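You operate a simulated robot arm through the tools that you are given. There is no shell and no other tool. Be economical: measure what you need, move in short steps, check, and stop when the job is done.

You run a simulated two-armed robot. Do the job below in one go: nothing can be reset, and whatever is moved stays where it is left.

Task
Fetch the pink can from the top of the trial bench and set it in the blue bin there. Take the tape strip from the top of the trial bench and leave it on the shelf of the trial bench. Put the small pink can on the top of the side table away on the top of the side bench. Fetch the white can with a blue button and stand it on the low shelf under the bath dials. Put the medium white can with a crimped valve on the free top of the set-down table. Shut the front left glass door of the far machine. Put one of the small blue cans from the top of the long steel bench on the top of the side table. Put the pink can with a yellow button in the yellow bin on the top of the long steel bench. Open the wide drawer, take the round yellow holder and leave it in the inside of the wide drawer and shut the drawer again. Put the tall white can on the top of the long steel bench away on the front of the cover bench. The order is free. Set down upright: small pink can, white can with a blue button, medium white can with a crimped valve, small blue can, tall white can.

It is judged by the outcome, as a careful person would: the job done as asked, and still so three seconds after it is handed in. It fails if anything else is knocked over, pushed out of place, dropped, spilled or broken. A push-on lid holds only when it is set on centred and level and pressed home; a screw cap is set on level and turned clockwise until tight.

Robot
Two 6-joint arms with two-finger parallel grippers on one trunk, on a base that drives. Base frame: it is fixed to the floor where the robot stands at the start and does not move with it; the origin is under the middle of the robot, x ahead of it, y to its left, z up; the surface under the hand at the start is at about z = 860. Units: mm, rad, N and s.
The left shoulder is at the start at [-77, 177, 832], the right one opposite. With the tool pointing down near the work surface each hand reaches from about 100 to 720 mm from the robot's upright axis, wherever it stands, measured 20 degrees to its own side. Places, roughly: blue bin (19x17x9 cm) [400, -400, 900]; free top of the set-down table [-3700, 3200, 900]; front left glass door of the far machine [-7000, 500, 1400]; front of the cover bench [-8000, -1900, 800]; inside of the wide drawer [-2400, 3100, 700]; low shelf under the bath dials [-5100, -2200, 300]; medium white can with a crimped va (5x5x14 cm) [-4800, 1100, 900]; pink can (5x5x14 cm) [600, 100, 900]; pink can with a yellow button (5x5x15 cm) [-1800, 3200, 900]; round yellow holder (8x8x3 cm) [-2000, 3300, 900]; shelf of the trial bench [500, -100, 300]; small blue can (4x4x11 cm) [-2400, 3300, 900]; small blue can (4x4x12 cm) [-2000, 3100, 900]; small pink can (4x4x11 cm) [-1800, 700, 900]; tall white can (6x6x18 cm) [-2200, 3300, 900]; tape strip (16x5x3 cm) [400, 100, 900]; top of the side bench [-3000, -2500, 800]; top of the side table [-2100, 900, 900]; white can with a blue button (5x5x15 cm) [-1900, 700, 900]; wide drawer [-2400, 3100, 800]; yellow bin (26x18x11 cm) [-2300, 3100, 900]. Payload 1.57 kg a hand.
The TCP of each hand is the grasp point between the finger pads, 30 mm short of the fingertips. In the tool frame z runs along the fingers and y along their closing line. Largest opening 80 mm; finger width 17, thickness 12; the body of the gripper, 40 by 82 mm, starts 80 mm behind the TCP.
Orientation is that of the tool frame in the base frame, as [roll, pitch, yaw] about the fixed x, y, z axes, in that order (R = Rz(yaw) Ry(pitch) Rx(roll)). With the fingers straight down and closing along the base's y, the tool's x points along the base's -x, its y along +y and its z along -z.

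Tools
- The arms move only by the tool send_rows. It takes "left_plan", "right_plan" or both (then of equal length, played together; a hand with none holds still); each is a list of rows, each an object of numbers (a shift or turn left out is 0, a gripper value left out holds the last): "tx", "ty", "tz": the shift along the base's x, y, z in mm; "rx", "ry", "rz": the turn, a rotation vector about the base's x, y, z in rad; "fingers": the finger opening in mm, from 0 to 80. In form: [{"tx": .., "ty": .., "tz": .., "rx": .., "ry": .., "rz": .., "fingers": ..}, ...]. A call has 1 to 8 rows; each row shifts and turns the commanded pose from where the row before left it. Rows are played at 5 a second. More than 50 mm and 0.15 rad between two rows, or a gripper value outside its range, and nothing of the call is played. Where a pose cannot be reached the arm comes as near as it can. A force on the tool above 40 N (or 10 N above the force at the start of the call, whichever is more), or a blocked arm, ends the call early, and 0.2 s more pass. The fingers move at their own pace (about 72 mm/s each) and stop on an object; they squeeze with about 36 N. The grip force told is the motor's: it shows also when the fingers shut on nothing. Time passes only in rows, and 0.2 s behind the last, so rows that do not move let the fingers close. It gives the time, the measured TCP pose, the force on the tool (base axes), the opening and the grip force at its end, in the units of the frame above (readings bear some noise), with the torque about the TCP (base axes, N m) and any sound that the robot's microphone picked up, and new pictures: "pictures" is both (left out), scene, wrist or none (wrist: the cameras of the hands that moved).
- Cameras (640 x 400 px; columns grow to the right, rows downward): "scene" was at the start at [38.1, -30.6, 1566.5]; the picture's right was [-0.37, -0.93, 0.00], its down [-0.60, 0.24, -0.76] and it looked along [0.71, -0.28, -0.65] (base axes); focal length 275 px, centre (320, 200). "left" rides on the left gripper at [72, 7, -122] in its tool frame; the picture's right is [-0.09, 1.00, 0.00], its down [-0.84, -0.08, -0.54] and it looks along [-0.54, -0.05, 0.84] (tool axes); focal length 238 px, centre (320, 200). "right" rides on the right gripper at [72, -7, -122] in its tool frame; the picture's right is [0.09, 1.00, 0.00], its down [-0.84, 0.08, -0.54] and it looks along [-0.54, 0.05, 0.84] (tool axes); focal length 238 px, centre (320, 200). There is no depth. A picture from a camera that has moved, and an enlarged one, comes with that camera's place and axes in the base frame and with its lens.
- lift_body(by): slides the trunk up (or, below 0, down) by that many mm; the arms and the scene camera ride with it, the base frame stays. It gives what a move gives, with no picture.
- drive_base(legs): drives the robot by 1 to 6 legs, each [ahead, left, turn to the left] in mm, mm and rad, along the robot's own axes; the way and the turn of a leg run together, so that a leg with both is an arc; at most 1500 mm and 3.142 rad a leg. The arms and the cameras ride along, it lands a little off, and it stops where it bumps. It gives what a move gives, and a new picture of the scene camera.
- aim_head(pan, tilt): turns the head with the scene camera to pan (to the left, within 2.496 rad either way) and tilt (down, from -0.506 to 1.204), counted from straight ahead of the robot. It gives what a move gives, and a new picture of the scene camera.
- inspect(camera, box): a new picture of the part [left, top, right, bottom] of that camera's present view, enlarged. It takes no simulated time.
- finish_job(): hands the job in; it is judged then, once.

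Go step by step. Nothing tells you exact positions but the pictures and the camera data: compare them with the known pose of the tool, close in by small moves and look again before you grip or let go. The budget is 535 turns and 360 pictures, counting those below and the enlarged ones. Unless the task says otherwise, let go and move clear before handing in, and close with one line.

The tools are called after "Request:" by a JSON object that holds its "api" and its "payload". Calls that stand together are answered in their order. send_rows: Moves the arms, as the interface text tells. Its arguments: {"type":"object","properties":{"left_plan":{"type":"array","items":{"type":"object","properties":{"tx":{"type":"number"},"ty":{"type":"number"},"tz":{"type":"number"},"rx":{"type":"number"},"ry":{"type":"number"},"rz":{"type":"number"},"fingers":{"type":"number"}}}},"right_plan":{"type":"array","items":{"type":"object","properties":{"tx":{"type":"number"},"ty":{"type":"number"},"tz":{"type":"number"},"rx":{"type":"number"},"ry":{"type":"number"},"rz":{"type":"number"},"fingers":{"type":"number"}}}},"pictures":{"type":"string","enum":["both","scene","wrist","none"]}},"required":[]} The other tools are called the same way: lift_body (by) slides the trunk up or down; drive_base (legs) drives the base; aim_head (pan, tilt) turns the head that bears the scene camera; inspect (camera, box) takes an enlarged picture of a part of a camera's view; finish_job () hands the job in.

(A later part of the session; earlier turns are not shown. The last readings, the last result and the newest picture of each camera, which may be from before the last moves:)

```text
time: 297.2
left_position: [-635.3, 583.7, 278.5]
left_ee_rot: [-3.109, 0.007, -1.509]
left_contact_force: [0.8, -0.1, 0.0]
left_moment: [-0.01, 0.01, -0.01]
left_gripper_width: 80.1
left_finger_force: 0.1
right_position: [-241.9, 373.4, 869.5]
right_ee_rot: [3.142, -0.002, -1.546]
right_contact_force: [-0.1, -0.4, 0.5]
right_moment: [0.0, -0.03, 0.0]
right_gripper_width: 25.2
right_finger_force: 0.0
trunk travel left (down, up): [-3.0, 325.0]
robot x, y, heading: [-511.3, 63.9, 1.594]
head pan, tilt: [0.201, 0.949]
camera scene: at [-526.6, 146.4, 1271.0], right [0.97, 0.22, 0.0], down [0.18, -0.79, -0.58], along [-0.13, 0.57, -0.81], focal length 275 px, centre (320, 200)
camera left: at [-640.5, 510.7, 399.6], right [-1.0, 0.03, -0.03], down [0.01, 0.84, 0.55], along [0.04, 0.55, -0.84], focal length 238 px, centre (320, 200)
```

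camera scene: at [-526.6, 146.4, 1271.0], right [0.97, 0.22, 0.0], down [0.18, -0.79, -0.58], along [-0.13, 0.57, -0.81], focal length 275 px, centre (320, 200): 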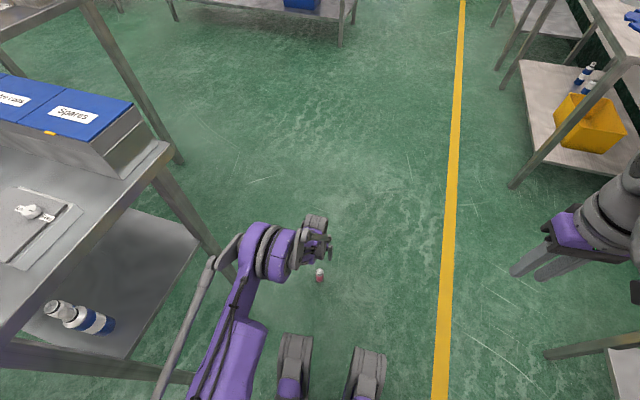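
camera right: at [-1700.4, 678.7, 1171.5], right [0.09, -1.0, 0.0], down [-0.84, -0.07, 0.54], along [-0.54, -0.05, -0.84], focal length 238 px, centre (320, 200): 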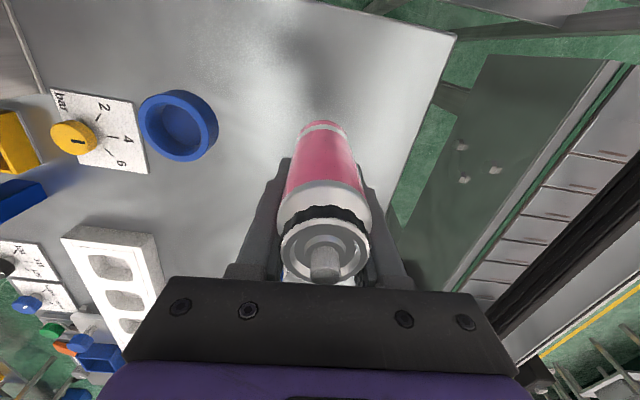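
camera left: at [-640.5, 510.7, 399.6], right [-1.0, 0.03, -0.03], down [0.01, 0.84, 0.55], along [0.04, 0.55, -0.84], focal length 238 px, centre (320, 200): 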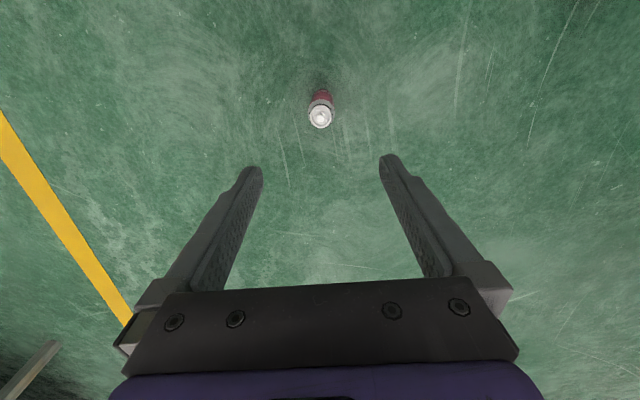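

Can centred near (-629,585). I lower further and re-check alignment.

Request:
{"api": "send_rows", "payload": {"left_plan": [{"tx": 6, "ty": 1, "tz": -45}, {"tz": -45}, {"tz": -40, "fingers": 70}], "pictures": "wrist"}}

```text
time: 298.0
left_position: [-628.5, 582.5, 151.2]
left_ee_rot: [-3.107, 0.007, -1.507]
left_contact_force: [0.4, -0.1, 0.1]
left_moment: [0.01, -0.01, -0.03]
left_gripper_width: 70.2
left_finger_force: 0.1
right_position: [-241.1, 373.1, 871.6]
right_ee_rot: [3.141, 0.001, -1.547]
right_contact_force: [0.4, -0.3, 0.0]
right_moment: [-0.02, 0.0, 0.02]
right_gripper_width: 24.9
right_finger_force: 0.1
trunk travel left (down, up): [-3.0, 325.0]
robot x, y, heading: [-512.0, 62.8, 1.596]
head pan, tilt: [0.201, 0.949]
camera left: at [-635.4, 510.1, 271.7], right [-1.0, 0.03, -0.03], down [0.01, 0.84, 0.55], along [0.04, 0.55, -0.84], focal length 238 px, centre (320, 200)
```

left: 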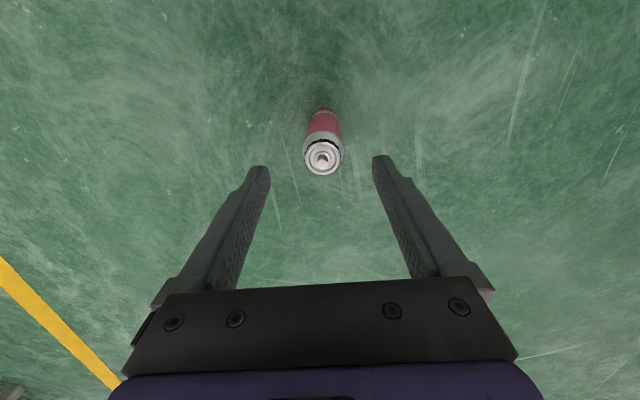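

Request:
{"api": "send_rows", "payload": {"left_plan": [{"ty": 2, "tz": -45}, {"tz": -42}], "pictures": "wrist"}}

```text
time: 298.6
left_position: [-630.4, 555.5, 136.6]
left_ee_rot: [-3.108, 0.006, -1.509]
left_contact_force: [0.3, 0.1, 0.1]
left_moment: [0.03, 0.0, -0.02]
left_gripper_width: 70.1
left_finger_force: 0.1
left hand out of reach, approached as far as the arm can: row 1, 2
right_position: [-241.5, 373.8, 870.5]
right_ee_rot: [-3.141, 0.001, -1.548]
right_contact_force: [1.0, -0.2, 0.2]
right_moment: [-0.04, 0.0, -0.01]
right_gripper_width: 25.1
right_finger_force: 0.1
trunk travel left (down, up): [-3.0, 325.0]
robot x, y, heading: [-509.8, 63.3, 1.59]
head pan, tilt: [0.201, 0.949]
camera left: at [-637.0, 483.7, 256.7], right [-1.0, 0.03, -0.03], down [0.01, 0.84, 0.55], along [0.04, 0.55, -0.84], focal length 238 px, centre (320, 200)
```

left: 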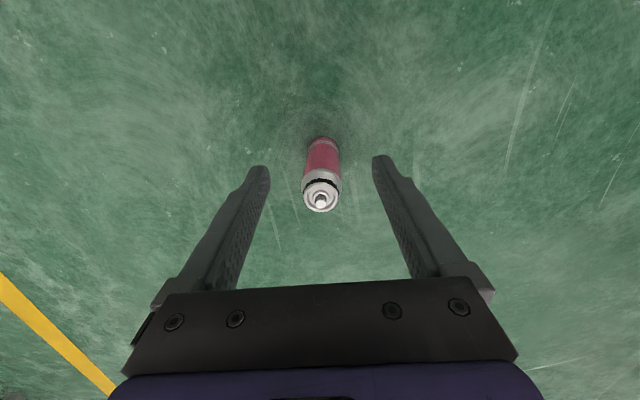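

Too far for that depth; I raise the hand, drive 120 mm closer and retry.

Request:
{"api": "send_rows", "payload": {"left_plan": [{"tz": 45}, {"tz": 45}, {"tz": 40}], "pictures": "none"}}

Request:
{"api": "drive_base", "payload": {"legs": [[120, 0, 0]]}}

Request:
{"api": "send_rows", "payload": {"left_plan": [{"ty": -45}, {"ty": -45}], "pictures": "wrist"}}

```text
time: 299.4
left_position: [-628.3, 558.5, 264.6]
left_ee_rot: [-3.109, 0.005, -1.509]
left_contact_force: [0.5, -0.8, -0.2]
left_moment: [0.01, -0.04, 0.0]
left_gripper_width: 69.9
left_finger_force: 0.1
right_position: [-241.4, 373.5, 871.4]
right_ee_rot: [-3.14, -0.001, -1.545]
right_contact_force: [-0.6, -0.3, -0.9]
right_moment: [0.0, 0.01, -0.03]
right_gripper_width: 24.9
right_finger_force: 0.0
trunk travel left (down, up): [-3.0, 325.0]
robot x, y, heading: [-508.7, 67.2, 1.599]
head pan, tilt: [0.201, 0.949]
```

```text
time: 300.6
left_position: [-631.7, 679.3, 264.5]
left_ee_rot: [-3.109, 0.005, -1.512]
left_contact_force: [-1.3, -0.3, 0.1]
left_moment: [-0.02, -0.04, -0.05]
left_gripper_width: 70.1
left_finger_force: 0.1
right_position: [-243.8, 494.8, 871.1]
right_ee_rot: [3.14, 0.0, -1.548]
right_contact_force: [-0.1, -1.0, -0.2]
right_moment: [0.01, 0.0, -0.01]
right_gripper_width: 25.2
right_finger_force: 0.0
trunk travel left (down, up): [-3.0, 325.0]
robot x, y, heading: [-513.2, 185.9, 1.592]
head pan, tilt: [0.201, 0.949]
camera scene: at [-529.3, 267.3, 1271.0], right [0.98, 0.22, 0.0], down [0.18, -0.79, -0.58], along [-0.13, 0.57, -0.81], focal length 275 px, centre (320, 200)
```

scene: 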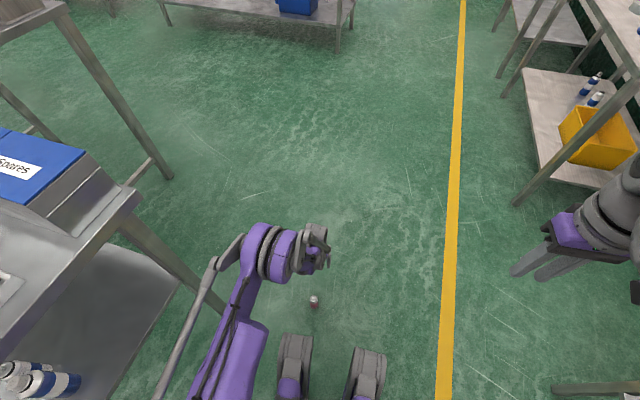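

```text
time: 301.2
left_position: [-630.9, 588.3, 263.2]
left_ee_rot: [-3.108, 0.005, -1.514]
left_contact_force: [0.0, -0.9, 0.5]
left_moment: [0.02, 0.01, 0.02]
left_gripper_width: 70.0
left_finger_force: 0.0
right_position: [-243.0, 493.6, 870.2]
right_ee_rot: [3.141, 0.0, -1.549]
right_contact_force: [0.8, -0.4, -0.3]
right_moment: [-0.02, 0.03, 0.03]
right_gripper_width: 25.0
right_finger_force: 0.1
trunk travel left (down, up): [-3.0, 325.0]
robot x, y, heading: [-513.8, 186.4, 1.596]
head pan, tilt: [0.201, 0.949]
camera left: at [-637.5, 514.8, 384.9], right [-1.0, 0.03, -0.03], down [0.01, 0.84, 0.55], along [0.04, 0.55, -0.84], focal length 238 px, centre (320, 200)
```

left: 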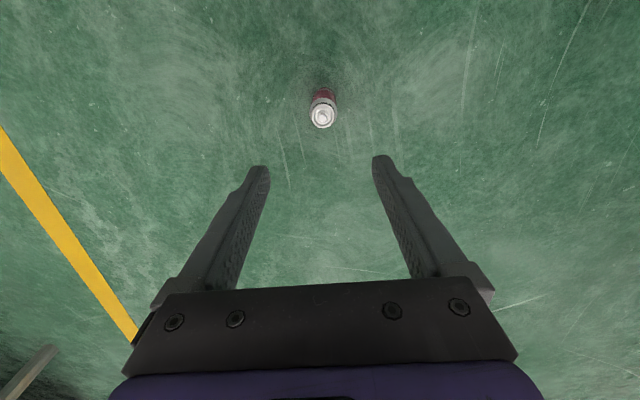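

Request:
{"api": "send_rows", "payload": {"left_plan": [{"ty": -4, "tz": -45}, {"tz": -45}, {"tz": -45}, {"tz": -35}, {"tz": -30}], "pictures": "wrist"}}

```text
time: 302.4
left_position: [-632.9, 583.1, 114.7]
left_ee_rot: [-3.107, 0.005, -1.51]
left_contact_force: [-0.3, -0.3, -0.5]
left_moment: [0.02, -0.02, 0.02]
left_gripper_width: 70.2
left_finger_force: 0.0
left hand out of reach, approached as far as the arm can: row 4, 5
right_position: [-243.6, 492.5, 871.2]
right_ee_rot: [-3.141, -0.001, -1.548]
right_contact_force: [0.6, 0.6, 0.2]
right_moment: [-0.02, 0.02, 0.01]
right_gripper_width: 25.3
right_finger_force: 0.0
trunk travel left (down, up): [-3.0, 325.0]
robot x, y, heading: [-513.5, 187.6, 1.589]
head pan, tilt: [0.201, 0.949]
camera left: at [-638.6, 510.3, 235.9], right [-1.0, 0.03, -0.03], down [0.01, 0.84, 0.55], along [0.04, 0.55, -0.84], focal length 238 px, centre (320, 200)
```

left: 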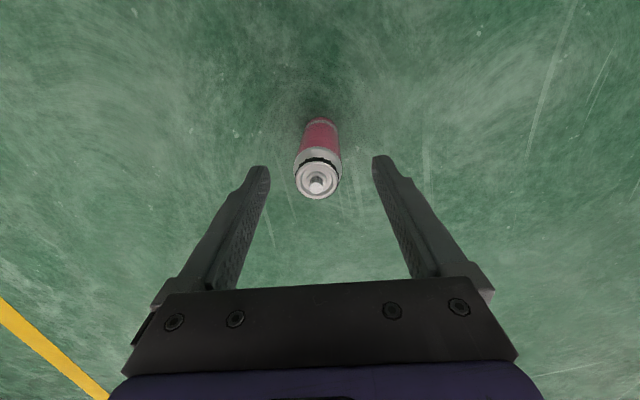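

Vertical reach ends at z≈115; I tilt the hand forward to gain depth.

Request:
{"api": "send_rows", "payload": {"left_plan": [{"rx": 0.14, "tz": 5}, {"rx": 0.14}, {"rx": 0.14}, {"rx": 0.14}, {"tz": -20}, {"tz": -20}], "pictures": "wrist"}}

```text
time: 303.8
left_position: [-623.0, 675.3, 148.3]
left_ee_rot: [-3.071, 0.564, -1.498]
left_contact_force: [0.7, 0.3, -0.8]
left_moment: [0.0, 0.0, 0.01]
left_gripper_width: 69.8
left_finger_force: 0.1
left hand out of reach, approached as far as the arm can: row 1, 2, 3, 4, 5, 6
right_position: [-243.5, 493.8, 870.3]
right_ee_rot: [-3.141, 0.001, -1.549]
right_contact_force: [-0.7, 0.6, 0.4]
right_moment: [0.0, 0.0, 0.0]
right_gripper_width: 25.0
right_finger_force: 0.0
trunk travel left (down, up): [-3.0, 325.0]
robot x, y, heading: [-512.0, 187.1, 1.589]
head pan, tilt: [0.201, 0.949]
camera left: at [-629.6, 548.8, 212.9], right [-1.0, 0.04, -0.01], down [0.01, 0.42, 0.91], along [0.04, 0.91, -0.42], focal length 238 px, centre (320, 200)
```

left: 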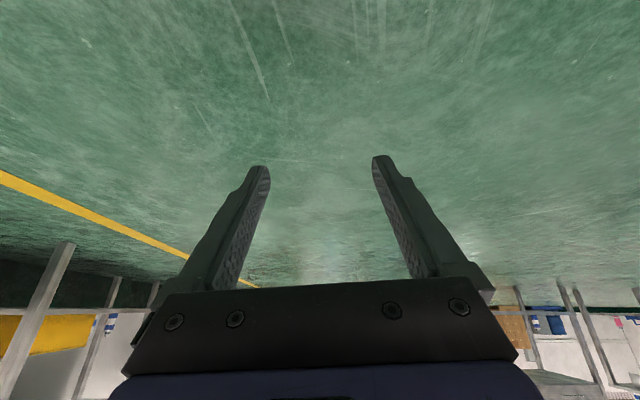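

Request:
{"api": "send_rows", "payload": {"left_plan": [{"tz": 40}, {"tz": 45}], "pictures": "scene"}}

```text
time: 304.4
left_position: [-622.4, 676.4, 235.5]
left_ee_rot: [-3.073, 0.563, -1.5]
left_contact_force: [-0.5, -0.7, 0.9]
left_moment: [-0.01, 0.0, -0.01]
left_gripper_width: 70.0
left_finger_force: 0.0
right_position: [-243.4, 493.3, 871.2]
right_ee_rot: [-3.141, -0.001, -1.547]
right_contact_force: [-1.2, -0.4, 0.2]
right_moment: [-0.01, -0.01, -0.02]
right_gripper_width: 25.1
right_finger_force: 0.0
trunk travel left (down, up): [-3.0, 325.0]
robot x, y, heading: [-512.4, 186.4, 1.594]
head pan, tilt: [0.201, 0.949]
camera scene: at [-529.3, 266.4, 1271.1], right [0.98, 0.22, 0.0], down [0.18, -0.79, -0.58], along [-0.13, 0.57, -0.81], focal length 275 px, centre (320, 200)
```

scene: 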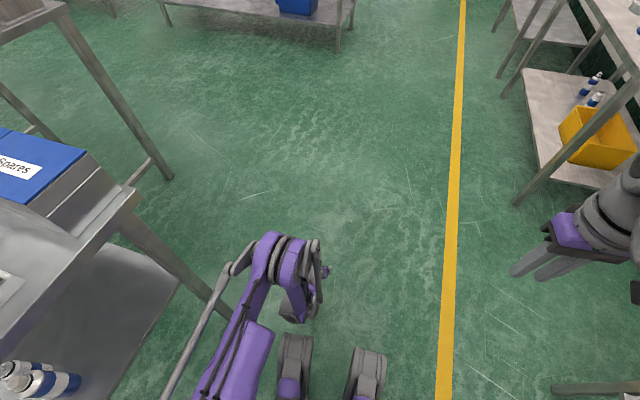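

Request:
{"api": "drive_base", "payload": {"legs": [[-190, 0, 0]]}}

```text
time: 306.0
left_position: [-618.0, 482.2, 235.9]
left_ee_rot: [-3.072, 0.564, -1.499]
left_contact_force: [0.0, 0.1, 0.4]
left_moment: [-0.03, 0.0, 0.02]
left_gripper_width: 70.0
left_finger_force: 0.0
right_position: [-238.6, 300.4, 870.1]
right_ee_rot: [3.141, 0.003, -1.549]
right_contact_force: [0.7, 0.0, -0.8]
right_moment: [0.0, 0.0, -0.01]
right_gripper_width: 25.1
right_finger_force: 0.1
trunk travel left (down, up): [-3.0, 325.0]
robot x, y, heading: [-510.0, -6.5, 1.602]
head pan, tilt: [0.201, 0.949]
camera scene: at [-524.8, 73.1, 1271.1], right [0.97, 0.22, 0.0], down [0.18, -0.79, -0.58], along [-0.13, 0.57, -0.81], focal length 275 px, centre (320, 200)
```

scene: 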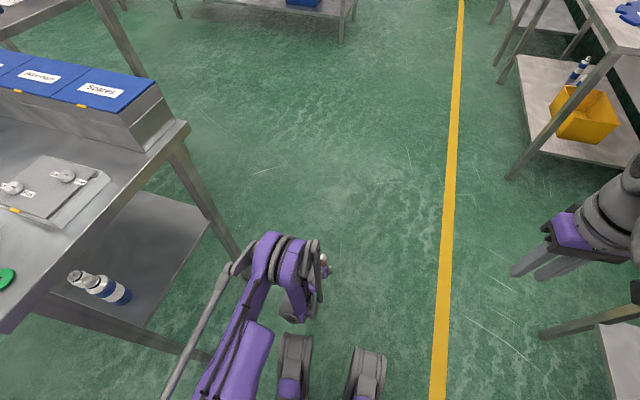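

Request:
{"api": "send_rows", "payload": {"left_plan": [{"tx": -6, "tz": -40, "ty": 5}, {"tx": -6, "tz": -40, "ty": 5}], "pictures": "wrist"}}

```text
time: 306.6
left_position: [-631.3, 492.8, 154.0]
left_ee_rot: [-3.07, 0.563, -1.501]
left_contact_force: [-0.1, -0.2, -0.7]
left_moment: [-0.02, -0.02, -0.02]
left_gripper_width: 70.2
left_finger_force: 0.0
right_position: [-237.7, 300.6, 871.7]
right_ee_rot: [-3.141, 0.002, -1.547]
right_contact_force: [0.6, 1.0, -0.7]
right_moment: [0.0, 0.01, 0.0]
right_gripper_width: 25.1
right_finger_force: 0.0
trunk travel left (down, up): [-3.0, 325.0]
robot x, y, heading: [-509.0, -7.1, 1.602]
head pan, tilt: [0.201, 0.949]
camera left: at [-637.2, 367.0, 218.4], right [-1.0, 0.04, -0.01], down [0.01, 0.42, 0.91], along [0.04, 0.91, -0.42], focal length 238 px, centre (320, 200)
```

left: 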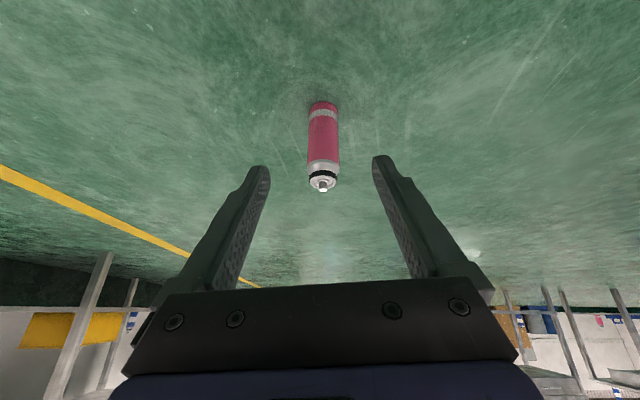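

Request:
{"api": "send_rows", "payload": {"left_plan": [{"ty": 32, "tz": -30}, {"ty": 32, "tz": -30}, {"ty": 28, "tz": -30}], "pictures": "wrist"}}

```text
time: 307.4
left_position: [-635.8, 565.2, 159.3]
left_ee_rot: [-3.073, 0.562, -1.5]
left_contact_force: [-0.4, 0.3, -0.3]
left_moment: [0.02, 0.01, 0.0]
left_gripper_width: 70.1
left_finger_force: 0.1
left hand out of reach, approached as far as the arm can: row 1, 2, 3
right_position: [-238.6, 301.1, 870.4]
right_ee_rot: [-3.14, 0.001, -1.548]
right_contact_force: [0.1, -0.1, 0.4]
right_moment: [-0.01, 0.0, -0.01]
right_gripper_width: 24.9
right_finger_force: 0.1
trunk travel left (down, up): [-3.0, 325.0]
robot x, y, heading: [-508.3, -8.2, 1.598]
head pan, tilt: [0.201, 0.949]
camera left: at [-641.9, 439.8, 222.4], right [-1.0, 0.04, -0.01], down [0.01, 0.42, 0.91], along [0.04, 0.91, -0.42], focal length 238 px, centre (320, 200)
```

left: 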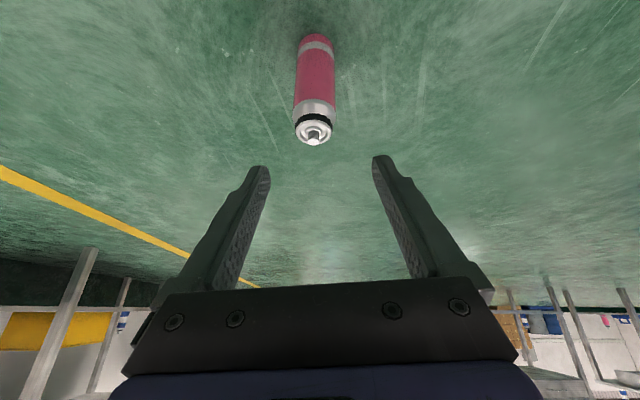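

Request:
{"api": "inspect", "payload": {"camera": "left", "box": [260, 20, 370, 160]}}

```text
2.86 times, centred on (315, 90) of left
camera zoom: at [-641.9, 439.8, 222.4], right [-1.0, 0.04, -0.01], down [0.01, 0.42, 0.91], along [0.04, 0.91, -0.42], focal length 681 px, centre (334, 514)
```

zoom: 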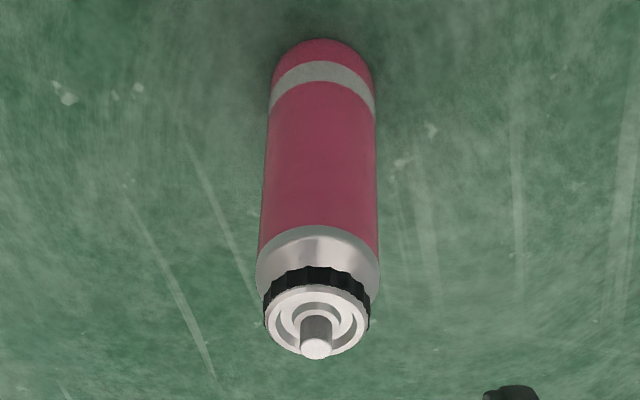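

The shoulder/collar of the can is at z≈80–98, so the fingertips at minimum height (~z 82) can take it there. I raise and straighten the hand, drive forward and lower fully again.

Request:
{"api": "send_rows", "payload": {"left_plan": [{"tz": 35}, {"tz": 35, "rx": -0.14}, {"tz": 30, "rx": -0.14}, {"rx": -0.14}, {"rx": -0.14}], "pictures": "none"}}

Request:
{"api": "lift_body", "payload": {"by": -3}}

Request:
{"api": "drive_base", "payload": {"legs": [[195, 0, -0.015]]}}

```text
time: 308.6
left_position: [-634.8, 564.3, 261.9]
left_ee_rot: [-3.109, 0.003, -1.51]
left_contact_force: [-1.1, 0.6, 0.4]
left_moment: [0.03, 0.0, -0.01]
left_gripper_width: 69.8
left_finger_force: 0.0
right_position: [-238.8, 300.0, 871.8]
right_ee_rot: [-3.14, -0.001, -1.548]
right_contact_force: [-0.5, 0.1, -0.7]
right_moment: [0.02, 0.01, -0.02]
right_gripper_width: 24.8
right_finger_force: 0.0
trunk travel left (down, up): [-3.0, 325.0]
robot x, y, heading: [-509.9, -3.4, 1.592]
head pan, tilt: [0.201, 0.949]
```

```text
time: 309.1
left_position: [-633.9, 563.3, 258.3]
left_ee_rot: [-3.109, 0.004, -1.51]
left_contact_force: [0.1, 0.1, -0.4]
left_moment: [-0.04, -0.02, -0.03]
left_gripper_width: 69.9
left_finger_force: 0.1
right_position: [-239.2, 300.6, 867.3]
right_ee_rot: [3.141, -0.001, -1.548]
right_contact_force: [0.3, 0.6, -0.3]
right_moment: [0.02, -0.01, 0.02]
right_gripper_width: 24.8
right_finger_force: 0.1
trunk travel left (down, up): [0.0, 328.0]
robot x, y, heading: [-513.2, -4.7, 1.599]
head pan, tilt: [0.201, 0.949]
```

```text
time: 310.7
left_position: [-629.7, 757.7, 257.4]
left_ee_rot: [-3.108, 0.006, -1.524]
left_contact_force: [0.1, -0.2, 0.2]
left_moment: [0.0, 0.0, -0.02]
left_gripper_width: 69.8
left_finger_force: 0.1
right_position: [-237.6, 490.7, 867.0]
right_ee_rot: [3.141, 0.001, -1.562]
right_contact_force: [-0.4, 1.0, -1.1]
right_moment: [0.01, 0.03, 0.03]
right_gripper_width: 24.8
right_finger_force: 0.0
trunk travel left (down, up): [0.0, 328.0]
robot x, y, heading: [-511.9, 186.0, 1.586]
head pan, tilt: [0.201, 0.949]
camera scene: at [-527.1, 266.4, 1269.2], right [0.98, 0.21, 0.0], down [0.17, -0.8, -0.58], along [-0.12, 0.57, -0.81], focal length 275 px, centre (320, 200)
```

scene: 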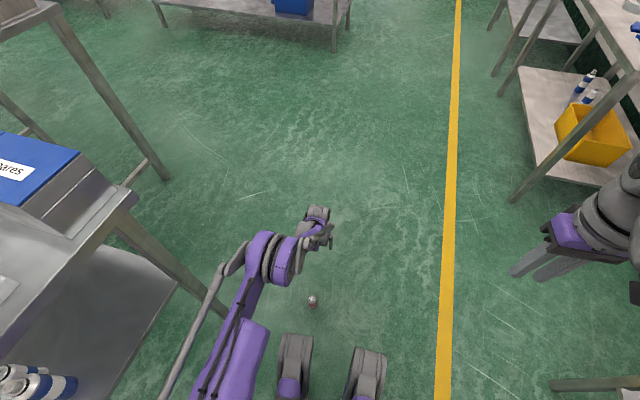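

Request:
{"api": "send_rows", "payload": {"left_plan": [{"ty": -44}, {"ty": -44}, {"ty": -44}, {"ty": -42}, {"tz": -45}, {"tz": -45}, {"tz": -25}], "pictures": "wrist"}}

```text
time: 312.3
left_position: [-628.6, 583.3, 142.7]
left_ee_rot: [-3.108, 0.005, -1.523]
left_contact_force: [-0.1, 0.4, -0.5]
left_moment: [-0.02, 0.0, -0.01]
left_gripper_width: 69.9
left_finger_force: 0.1
right_position: [-238.5, 489.7, 867.9]
right_ee_rot: [3.141, -0.002, -1.559]
right_contact_force: [-0.5, 0.2, 0.5]
right_moment: [-0.02, 0.02, -0.01]
right_gripper_width: 25.1
right_finger_force: 0.0
trunk travel left (down, up): [0.0, 328.0]
robot x, y, heading: [-511.3, 183.0, 1.578]
head pan, tilt: [0.201, 0.949]
camera left: at [-635.9, 510.8, 264.3], right [-1.0, 0.04, -0.03], down [0.02, 0.84, 0.55], along [0.05, 0.55, -0.84], focal length 238 px, centre (320, 200)
```

left: 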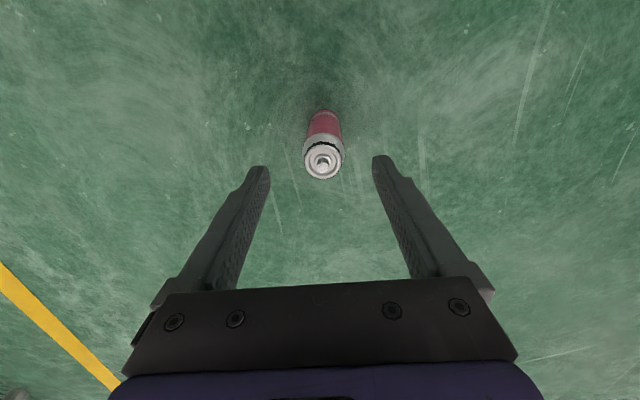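

Request:
{"api": "send_rows", "payload": {"left_plan": [{"tx": -1, "tz": -20}, {"tz": -12}], "pictures": "wrist"}}

```text
time: 312.9
left_position: [-630.0, 583.4, 113.6]
left_ee_rot: [-3.107, 0.004, -1.523]
left_contact_force: [-0.4, -0.3, 0.4]
left_moment: [-0.03, 0.0, -0.01]
left_gripper_width: 70.2
left_finger_force: 0.2
right_position: [-238.2, 489.2, 868.5]
right_ee_rot: [-3.141, 0.0, -1.56]
right_contact_force: [0.3, 0.2, -0.5]
right_moment: [0.04, -0.01, 0.02]
right_gripper_width: 25.0
right_finger_force: 0.0
trunk travel left (down, up): [0.0, 328.0]
robot x, y, heading: [-509.8, 185.4, 1.585]
head pan, tilt: [0.201, 0.949]
camera left: at [-637.5, 510.6, 234.2], right [-1.0, 0.04, -0.03], down [0.02, 0.84, 0.55], along [0.05, 0.55, -0.84], focal length 238 px, centre (320, 200)
```

left: 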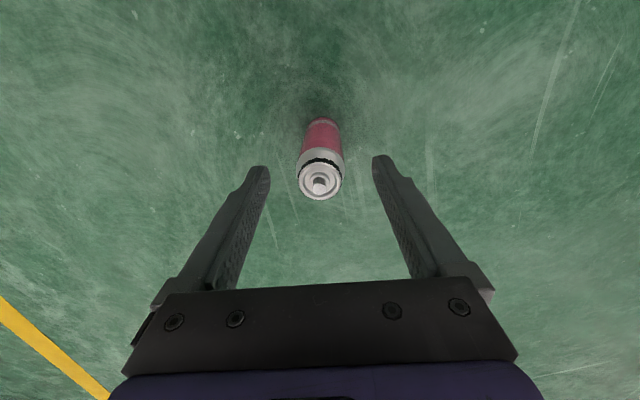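

Request:
{"api": "send_rows", "payload": {"left_plan": [{"tz": -8}, {"tz": -8}], "pictures": "none"}}

```text
time: 313.5
left_position: [-630.6, 582.9, 112.9]
left_ee_rot: [-3.11, 0.008, -1.524]
left_contact_force: [0.0, -0.6, -0.6]
left_moment: [-0.02, -0.02, -0.02]
left_gripper_width: 69.9
left_finger_force: 0.0
left hand out of reach, approached as far as the arm can: row 1, 2
right_position: [-238.5, 490.1, 868.9]
right_ee_rot: [3.141, 0.002, -1.561]
right_contact_force: [0.4, 0.0, 0.2]
right_moment: [-0.05, 0.0, 0.02]
right_gripper_width: 25.2
right_finger_force: 0.1
trunk travel left (down, up): [0.0, 328.0]
robot x, y, heading: [-513.9, 186.8, 1.585]
head pan, tilt: [0.201, 0.949]
```

Tips are at about z 83, the can's shoulder. I close gently and lift slightly to test.

Request:
{"api": "send_rows", "payload": {"left_plan": [{"fingers": 0}, {}, {}, {}], "pictures": "wrist"}}

```text
time: 314.5
left_position: [-629.8, 582.7, 113.5]
left_ee_rot: [-3.109, 0.004, -1.524]
left_contact_force: [0.8, 0.1, -0.1]
left_moment: [0.01, -0.04, 0.03]
left_gripper_width: 33.5
left_finger_force: 35.9
right_position: [-238.2, 488.1, 866.6]
right_ee_rot: [-3.141, 0.0, -1.56]
right_contact_force: [-0.2, -0.8, 0.4]
right_moment: [0.01, 0.0, 0.01]
right_gripper_width: 24.8
right_finger_force: 0.1
trunk travel left (down, up): [0.0, 328.0]
robot x, y, heading: [-507.4, 183.3, 1.58]
head pan, tilt: [0.201, 0.949]
camera left: at [-637.4, 510.5, 234.3], right [-1.0, 0.04, -0.03], down [0.02, 0.84, 0.55], along [0.05, 0.55, -0.84], focal length 238 px, centre (320, 200)
```

left: 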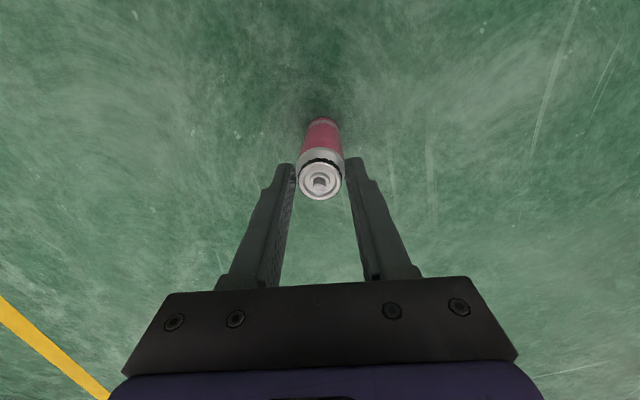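

Gripped at 33.5 mm — full body width. Lift slowly.

Request:
{"api": "send_rows", "payload": {"left_plan": [{"tz": 10}, {"tz": 15}, {"tz": 20}, {"tz": 30}, {"tz": 30}, {"tz": 30}], "pictures": "wrist"}}

```text
time: 315.9
left_position: [-628.8, 584.0, 250.0]
left_ee_rot: [-3.109, 0.005, -1.523]
left_contact_force: [-0.6, -0.4, -0.2]
left_moment: [0.0, -0.02, -0.01]
left_gripper_width: 33.5
left_finger_force: 36.4
right_position: [-238.0, 488.6, 868.1]
right_ee_rot: [3.141, -0.001, -1.56]
right_contact_force: [0.0, 0.8, 0.6]
right_moment: [-0.02, -0.02, -0.01]
right_gripper_width: 25.1
right_finger_force: 0.0
trunk travel left (down, up): [0.0, 328.0]
robot x, y, heading: [-514.6, 186.2, 1.58]
head pan, tilt: [0.201, 0.949]
camera left: at [-636.2, 511.4, 370.1], right [-1.0, 0.04, -0.03], down [0.02, 0.84, 0.55], along [0.05, 0.55, -0.84], focal length 238 px, centre (320, 200)
```

left: 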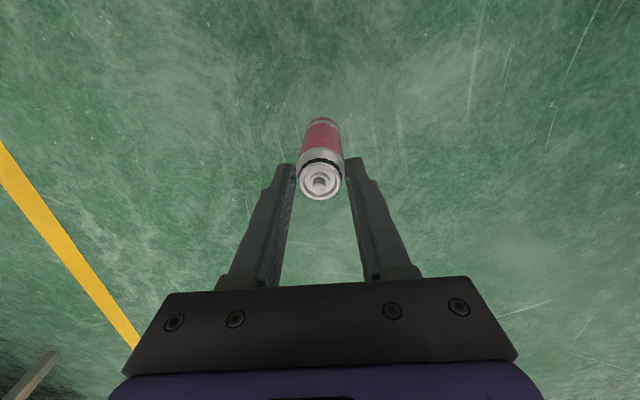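

Request:
{"api": "send_rows", "payload": {"left_plan": [{"tz": 45}, {"tz": 45}, {"tz": 45}, {"tz": 45}, {"tz": 45}, {"tz": 45, "ty": -10}, {"tz": 45, "ty": -20}, {"tz": 45, "ty": -20}], "pictures": "none"}}

Request:
{"api": "lift_body", "payload": {"by": 275}}

Request:
{"api": "send_rows", "payload": {"left_plan": [{"tz": 45, "ty": -20}, {"tz": 45, "ty": -20}, {"tz": 45, "ty": -20}, {"tz": 40, "ty": -20}], "pictures": "none"}}

Request:
{"api": "drive_base", "payload": {"legs": [[-1470, 0, 0]]}}

```text
time: 317.7
left_position: [-628.8, 531.3, 607.9]
left_ee_rot: [-3.109, 0.006, -1.524]
left_contact_force: [-1.0, -0.4, -0.5]
left_moment: [0.03, 0.01, 0.0]
left_gripper_width: 33.5
left_finger_force: 36.0
right_position: [-238.8, 488.5, 868.2]
right_ee_rot: [-3.14, 0.001, -1.56]
right_contact_force: [0.3, 0.8, 0.0]
right_moment: [0.0, -0.03, 0.01]
right_gripper_width: 25.0
right_finger_force: 0.1
trunk travel left (down, up): [0.0, 328.0]
robot x, y, heading: [-512.4, 183.0, 1.58]
head pan, tilt: [0.201, 0.949]
```

```text
time: 320.5
left_position: [-630.4, 533.3, 882.1]
left_ee_rot: [-3.109, 0.005, -1.523]
left_contact_force: [0.1, -0.8, -0.4]
left_moment: [0.01, 0.03, 0.03]
left_gripper_width: 33.7
left_finger_force: 35.8
right_position: [-238.2, 488.6, 1143.1]
right_ee_rot: [3.141, 0.001, -1.559]
right_contact_force: [1.0, -0.3, -0.8]
right_moment: [0.03, 0.01, 0.04]
right_gripper_width: 25.0
right_finger_force: 0.0
trunk travel left (down, up): [-275.0, 53.0]
robot x, y, heading: [-512.1, 182.5, 1.581]
head pan, tilt: [0.201, 0.949]
```

```text
time: 321.5
left_position: [-630.3, 451.6, 1057.5]
left_ee_rot: [-3.109, 0.006, -1.523]
left_contact_force: [-1.0, 0.5, -0.9]
left_moment: [-0.01, -0.02, -0.03]
left_gripper_width: 33.5
left_finger_force: 36.4
right_position: [-239.8, 489.5, 1144.1]
right_ee_rot: [3.14, 0.002, -1.56]
right_contact_force: [-1.2, 0.6, 0.0]
right_moment: [-0.01, -0.02, -0.04]
right_gripper_width: 24.8
right_finger_force: 0.2
trunk travel left (down, up): [-275.0, 53.0]
robot x, y, heading: [-511.4, 189.8, 1.583]
head pan, tilt: [0.201, 0.949]
```

```text
time: 328.9
left_position: [-627.6, -1042.1, 1057.9]
left_ee_rot: [-3.109, 0.005, -1.55]
left_contact_force: [-0.5, 0.3, -1.0]
left_moment: [-0.01, -0.01, 0.0]
left_gripper_width: 33.6
left_finger_force: 36.6
right_position: [-235.0, -1015.8, 1142.8]
right_ee_rot: [-3.141, 0.0, -1.588]
right_contact_force: [0.3, 0.2, 0.3]
right_moment: [-0.01, 0.02, -0.02]
right_gripper_width: 24.7
right_finger_force: 0.0
trunk travel left (down, up): [-275.0, 53.0]
robot x, y, heading: [-516.8, -1312.4, 1.553]
head pan, tilt: [0.201, 0.949]
camera scene: at [-529.6, -1281.5, 1547.0], right [0.98, 0.18, 0.0], down [0.15, -0.8, -0.58], along [-0.11, 0.57, -0.81], focal length 275 px, centre (320, 200)
```

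scene: 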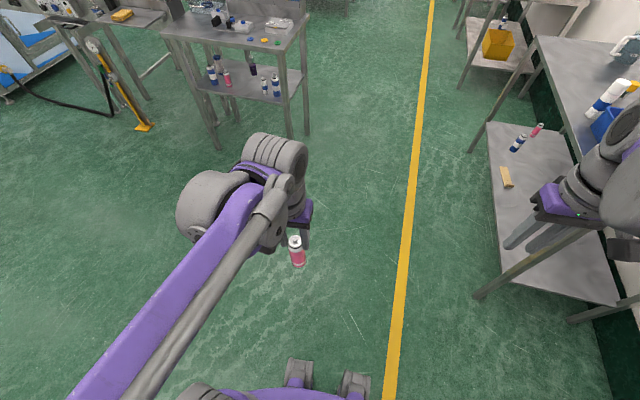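

Request:
{"api": "drive_base", "payload": {"legs": [[0, 0, 1.57], [0, 0, 1.57], [0, -1200, 0], [0, -1200, 0]]}}

Request:
{"api": "aim_head", "payload": {"pan": 0.0, "tilt": 0.6}}

```text
time: 357.7
left_position: [-2787.2, -1619.0, 1057.7]
left_ee_rot: [-3.108, 0.006, 1.624]
left_contact_force: [-0.9, 0.3, -0.9]
left_moment: [-0.01, -0.02, -0.01]
left_gripper_width: 33.6
left_finger_force: 35.6
right_position: [-3179.8, -1657.8, 1142.8]
right_ee_rot: [-3.141, 0.0, 1.588]
right_contact_force: [1.3, 1.3, -0.1]
right_moment: [0.02, -0.05, 0.02]
right_gripper_width: 25.0
right_finger_force: 0.0
trunk travel left (down, up): [-275.0, 53.0]
robot x, y, heading: [-2910.8, -1351.9, -1.551]
head pan, tilt: [0.201, 0.949]
camera scene: at [-2892.7, -1381.2, 1547.0], right [-0.98, -0.22, 0.0], down [-0.18, 0.79, -0.58], along [0.13, -0.57, -0.81], focal length 275 px, centre (320, 200)
```

scene: 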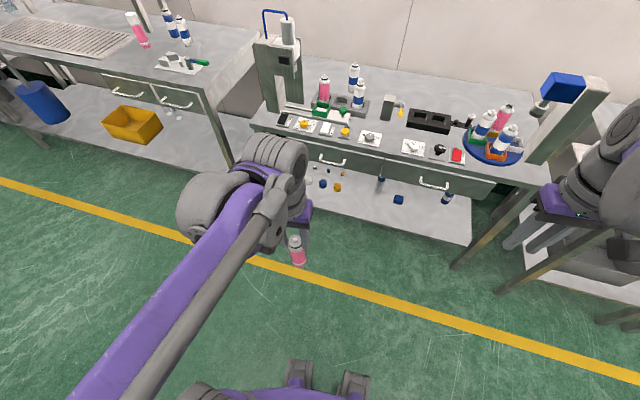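

```text
time: 358.6
left_position: [-2787.1, -1619.9, 1059.1]
left_ee_rot: [-3.108, 0.005, 1.624]
left_contact_force: [0.5, 0.5, -0.4]
left_moment: [0.0, 0.01, 0.01]
left_gripper_width: 33.4
left_finger_force: 36.3
right_position: [-3179.5, -1657.7, 1144.2]
right_ee_rot: [-3.141, -0.002, 1.587]
right_contact_force: [-0.6, -0.1, -0.5]
right_moment: [0.02, 0.01, 0.0]
right_gripper_width: 24.8
right_finger_force: 0.0
trunk travel left (down, up): [-275.0, 53.0]
robot x, y, heading: [-2903.4, -1352.5, -1.556]
head pan, tilt: [0.0, 0.6]
camera scene: at [-2906.8, -1398.6, 1575.4], right [-1.0, -0.02, 0.0], down [-0.01, 0.57, -0.82], along [0.01, -0.82, -0.57], focal length 275 px, centre (320, 200)
```

scene: 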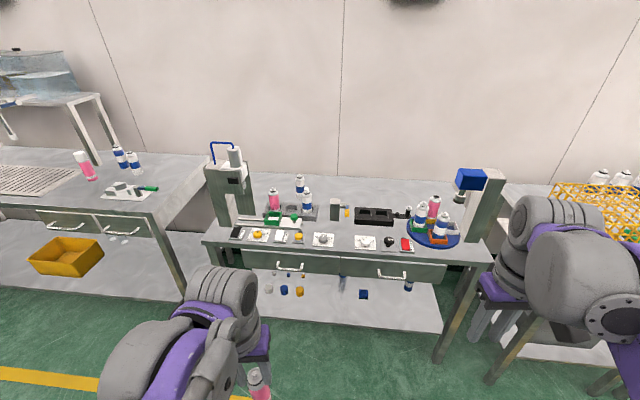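

Request:
{"api": "inspect", "payload": {"camera": "scene", "box": [195, 130, 515, 300]}}

```text
2.00 times, centred on (355, 215) of scene
camera zoom: at [-2906.8, -1398.6, 1575.4], right [-1.0, -0.02, 0.0], down [-0.01, 0.57, -0.82], along [0.01, -0.82, -0.57], focal length 550 px, centre (250, 170)
```

zoom: 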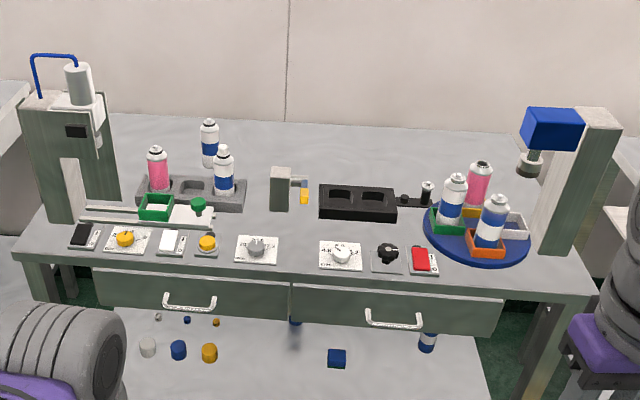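

The side bench spans x −2440…−3480; a free spot lies between the two gauge plates near (-2998,-2264). I drive up to it.

Request:
{"api": "drive_base", "payload": {"legs": [[380, -190, -0.018]]}}

Request:
{"api": "aim_head", "payload": {"pan": 0.0, "tilt": 0.8}}

```text
time: 361.1
left_position: [-2974.1, -2000.5, 1057.4]
left_ee_rot: [-3.109, 0.006, 1.606]
left_contact_force: [-1.3, 0.3, -0.2]
left_moment: [0.0, 0.0, 0.01]
left_gripper_width: 33.1
left_finger_force: 36.4
right_position: [-3366.4, -2031.5, 1142.0]
right_ee_rot: [3.141, 0.0, 1.57]
right_contact_force: [-0.1, -0.8, 0.3]
right_moment: [0.0, 0.02, 0.01]
right_gripper_width: 25.1
right_finger_force: 0.0
trunk travel left (down, up): [-275.0, 53.0]
robot x, y, heading: [-3093.7, -1735.5, -1.571]
head pan, tilt: [0.0, 0.6]
camera scene: at [-3090.0, -1778.4, 1575.4], right [-1.0, 0.0, 0.0], down [0.0, 0.56, -0.83], along [0.0, -0.83, -0.56], focal length 275 px, centre (320, 200)
```

scene: 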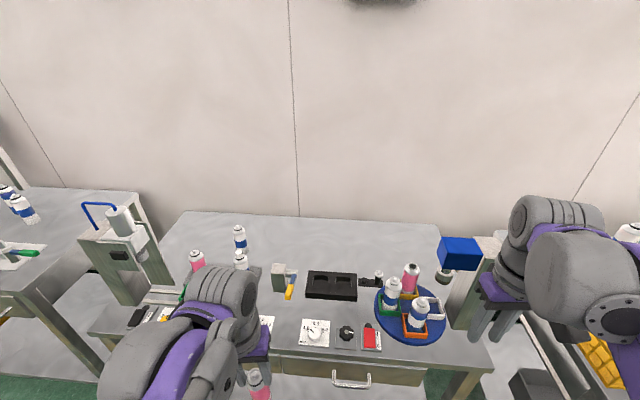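

```text
time: 361.9
left_position: [-2974.2, -2000.5, 1057.7]
left_ee_rot: [-3.11, 0.004, 1.606]
left_contact_force: [0.3, -0.5, -0.8]
left_moment: [-0.01, 0.0, 0.01]
left_gripper_width: 33.4
left_finger_force: 36.2
right_position: [-3367.9, -2031.3, 1141.9]
right_ee_rot: [3.141, 0.001, 1.57]
right_contact_force: [-0.5, -0.1, -0.9]
right_moment: [0.0, -0.04, 0.0]
right_gripper_width: 25.1
right_finger_force: 0.0
trunk travel left (down, up): [-275.0, 53.0]
robot x, y, heading: [-3090.8, -1733.0, -1.571]
head pan, tilt: [0.0, 0.799]
camera scene: at [-3089.9, -1770.7, 1558.6], right [-1.0, 0.0, 0.0], down [0.0, 0.72, -0.7], along [0.0, -0.7, -0.72], focal length 275 px, centre (320, 200)
```

scene: 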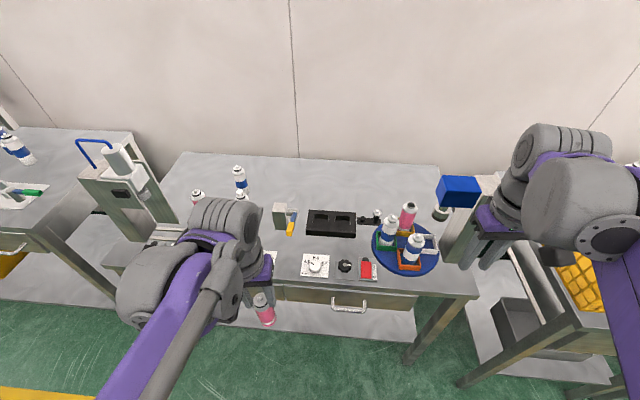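

Request:
{"api": "send_rows", "payload": {"left_plan": [{"tz": 30, "ty": -20}, {"tx": -4, "ty": -45}, {"tx": -4, "ty": -45}, {"tx": -4, "ty": -45}, {"tx": -4, "ty": -45}, {"tx": -2, "ty": -45}, {"ty": -16}], "pictures": "both"}}

```text
time: 363.5
left_position: [-2992.0, -2260.8, 1088.4]
left_ee_rot: [-3.108, 0.003, 1.607]
left_contact_force: [-0.4, -0.5, -0.9]
left_moment: [-0.02, 0.0, 0.02]
left_gripper_width: 33.6
left_finger_force: 35.7
right_position: [-3367.4, -2032.0, 1142.3]
right_ee_rot: [-3.14, 0.001, 1.571]
right_contact_force: [0.0, 0.3, 0.8]
right_moment: [0.04, -0.03, 0.03]
right_gripper_width: 24.9
right_finger_force: 0.0
trunk travel left (down, up): [-275.0, 53.0]
robot x, y, heading: [-3089.8, -1731.1, -1.572]
head pan, tilt: [0.0, 0.799]
camera scene: at [-3089.9, -1770.5, 1558.5], right [-1.0, 0.0, 0.0], down [0.0, 0.72, -0.7], along [0.0, -0.7, -0.72], focal length 275 px, centre (320, 200)
camera left: at [-2984.6, -2188.1, 1209.5], right [1.0, -0.06, -0.03], down [-0.03, -0.84, 0.55], along [-0.06, -0.55, -0.84], focal length 238 px, centre (320, 200)
```

scene: 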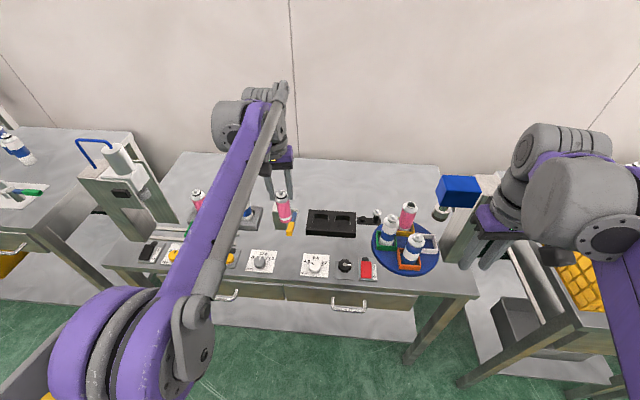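
left: 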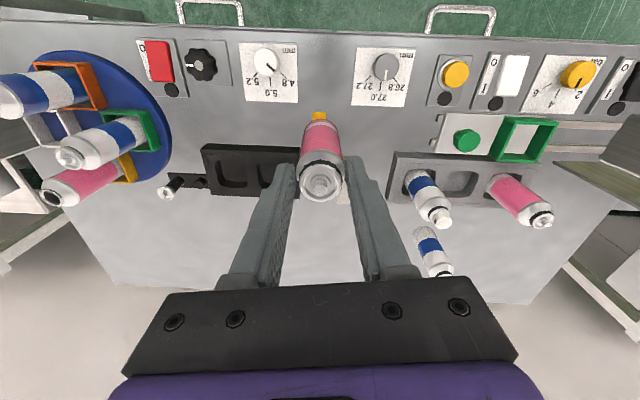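

The landing point is between the two plates; I shift 20 mm toward me and lower.

Request:
{"api": "send_rows", "payload": {"left_plan": [{"ty": 20, "tz": -30}, {"tz": -40}, {"tz": -30}], "pictures": "wrist"}}

```text
time: 364.3
left_position: [-2992.8, -2239.7, 987.9]
left_ee_rot: [-3.108, 0.003, 1.607]
left_contact_force: [-0.4, 13.3, 3.7]
left_moment: [1.37, 0.06, -0.07]
left_gripper_width: 33.9
left_finger_force: 36.3
right_position: [-3367.1, -2031.1, 1142.5]
right_ee_rot: [3.141, 0.001, 1.571]
right_contact_force: [-0.9, 0.9, -0.5]
right_moment: [0.03, 0.01, -0.03]
right_gripper_width: 25.0
right_finger_force: 0.0
trunk travel left (down, up): [-275.0, 53.0]
robot x, y, heading: [-3089.0, -1729.3, -1.574]
head pan, tilt: [0.0, 0.799]
camera left: at [-2985.1, -2166.2, 1109.0], right [1.0, -0.06, -0.03], down [-0.03, -0.84, 0.55], along [-0.06, -0.55, -0.84], focal length 238 px, centre (320, 200)
```

left: 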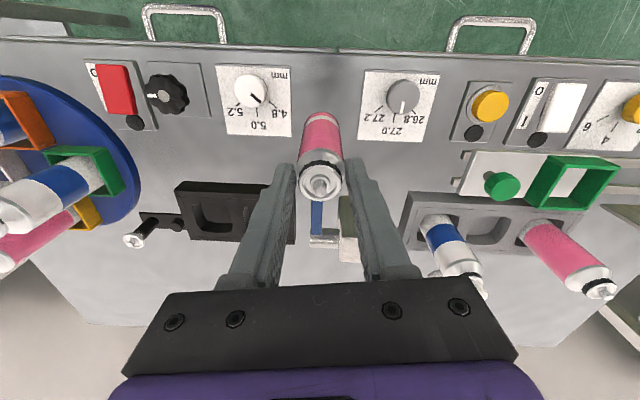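

The can touches the gauge piece behind it. I lift straight up and look.

Request:
{"api": "send_rows", "payload": {"left_plan": [{"tz": 20, "ty": 5}, {"tz": 40}, {"tz": 40}, {"ty": 40}], "pictures": "wrist"}}

```text
time: 365.3
left_position: [-2993.6, -2195.4, 1090.2]
left_ee_rot: [-3.108, 0.007, 1.608]
left_contact_force: [-0.2, 1.1, -0.4]
left_moment: [-0.01, 0.0, -0.03]
left_gripper_width: 33.4
left_finger_force: 35.7
right_position: [-3368.0, -2030.3, 1143.0]
right_ee_rot: [-3.141, 0.002, 1.571]
right_contact_force: [-0.1, 0.2, 1.0]
right_moment: [-0.01, 0.01, 0.02]
right_gripper_width: 24.9
right_finger_force: 0.0
trunk travel left (down, up): [-275.0, 53.0]
robot x, y, heading: [-3090.5, -1729.9, -1.571]
head pan, tilt: [0.0, 0.799]
camera left: at [-2986.2, -2122.0, 1210.8], right [1.0, -0.06, -0.03], down [-0.03, -0.83, 0.55], along [-0.06, -0.55, -0.83], focal length 238 px, centre (320, 200)
```

left: 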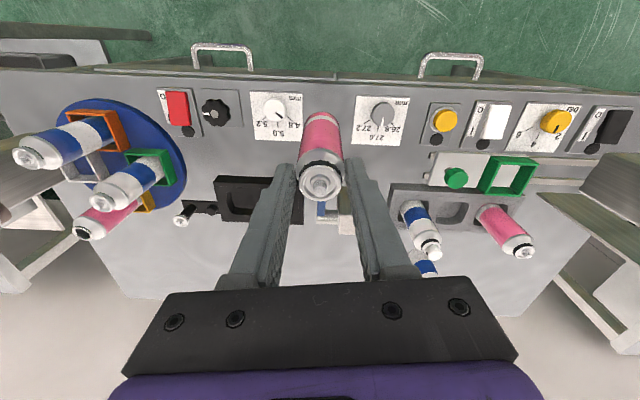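

Request:
{"api": "inspect", "payload": {"camera": "scene", "box": [230, 160, 400, 290]}}

```text
3.08 times, centred on (315, 225) of scene
camera zoom: at [-3089.7, -1767.8, 1558.5], right [-1.0, 0.0, 0.0], down [0.0, 0.72, -0.7], along [0.0, -0.7, -0.72], focal length 846 px, centre (335, 123)
```

zoom: 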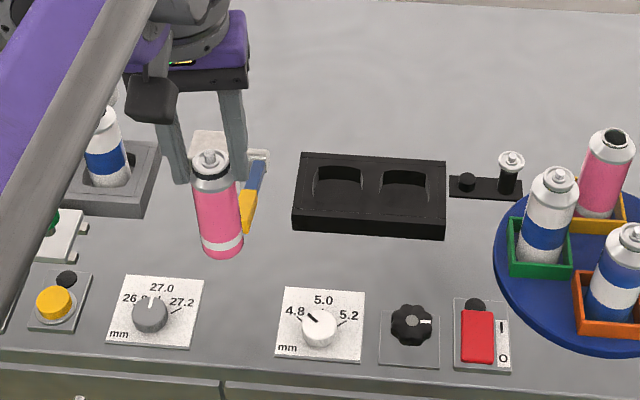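

The gauge looks unmoved. I'll set the can further forward, in the gap between the plates (y≈-2207).

Request:
{"api": "send_rows", "payload": {"left_plan": [{"tx": -2, "ty": -10, "tz": -20}, {"tz": -40}, {"tz": -40}], "pictures": "scene"}}

Request:
{"api": "inspect", "payload": {"camera": "scene", "box": [230, 160, 400, 290]}}

```text
time: 366.1
left_position: [-2994.2, -2205.5, 989.9]
left_ee_rot: [-3.109, 0.006, 1.608]
left_contact_force: [-0.7, 0.1, -0.8]
left_moment: [0.02, -0.03, 0.02]
left_gripper_width: 33.6
left_finger_force: 36.0
right_position: [-3367.0, -2032.2, 1142.9]
right_ee_rot: [-3.141, 0.0, 1.57]
right_contact_force: [-0.7, -0.7, -0.8]
right_moment: [0.01, -0.02, -0.03]
right_gripper_width: 24.8
right_finger_force: 0.0
trunk travel left (down, up): [-275.0, 53.0]
robot x, y, heading: [-3093.0, -1730.6, -1.572]
head pan, tilt: [0.0, 0.799]
camera scene: at [-3089.9, -1771.2, 1558.5], right [-1.0, 0.0, 0.0], down [0.0, 0.72, -0.7], along [0.0, -0.7, -0.72], focal length 275 px, centre (320, 200)
```

scene: 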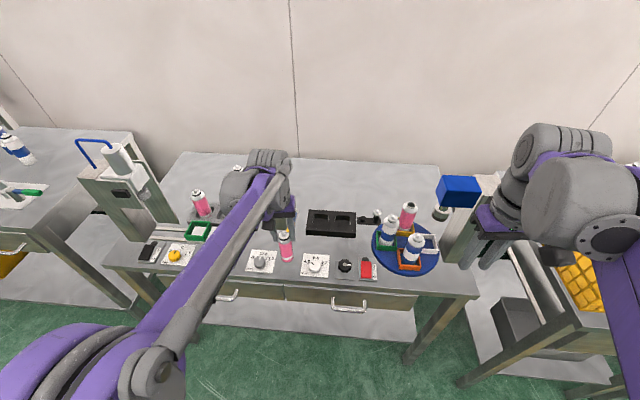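

```text
3.08 times, centred on (315, 225) of scene
camera zoom: at [-3089.9, -1771.2, 1558.5], right [-1.0, 0.0, 0.0], down [0.0, 0.72, -0.7], along [0.0, -0.7, -0.72], focal length 846 px, centre (335, 123)
```

zoom: 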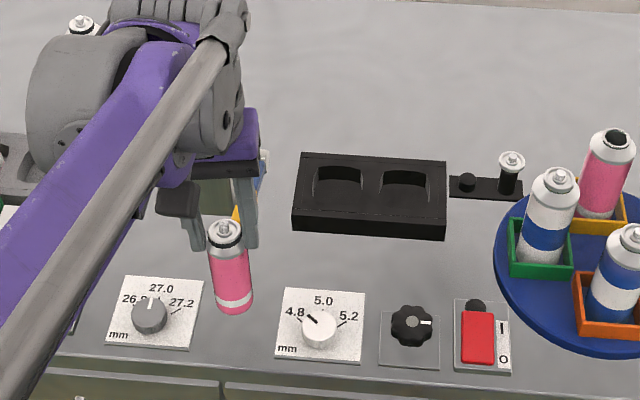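

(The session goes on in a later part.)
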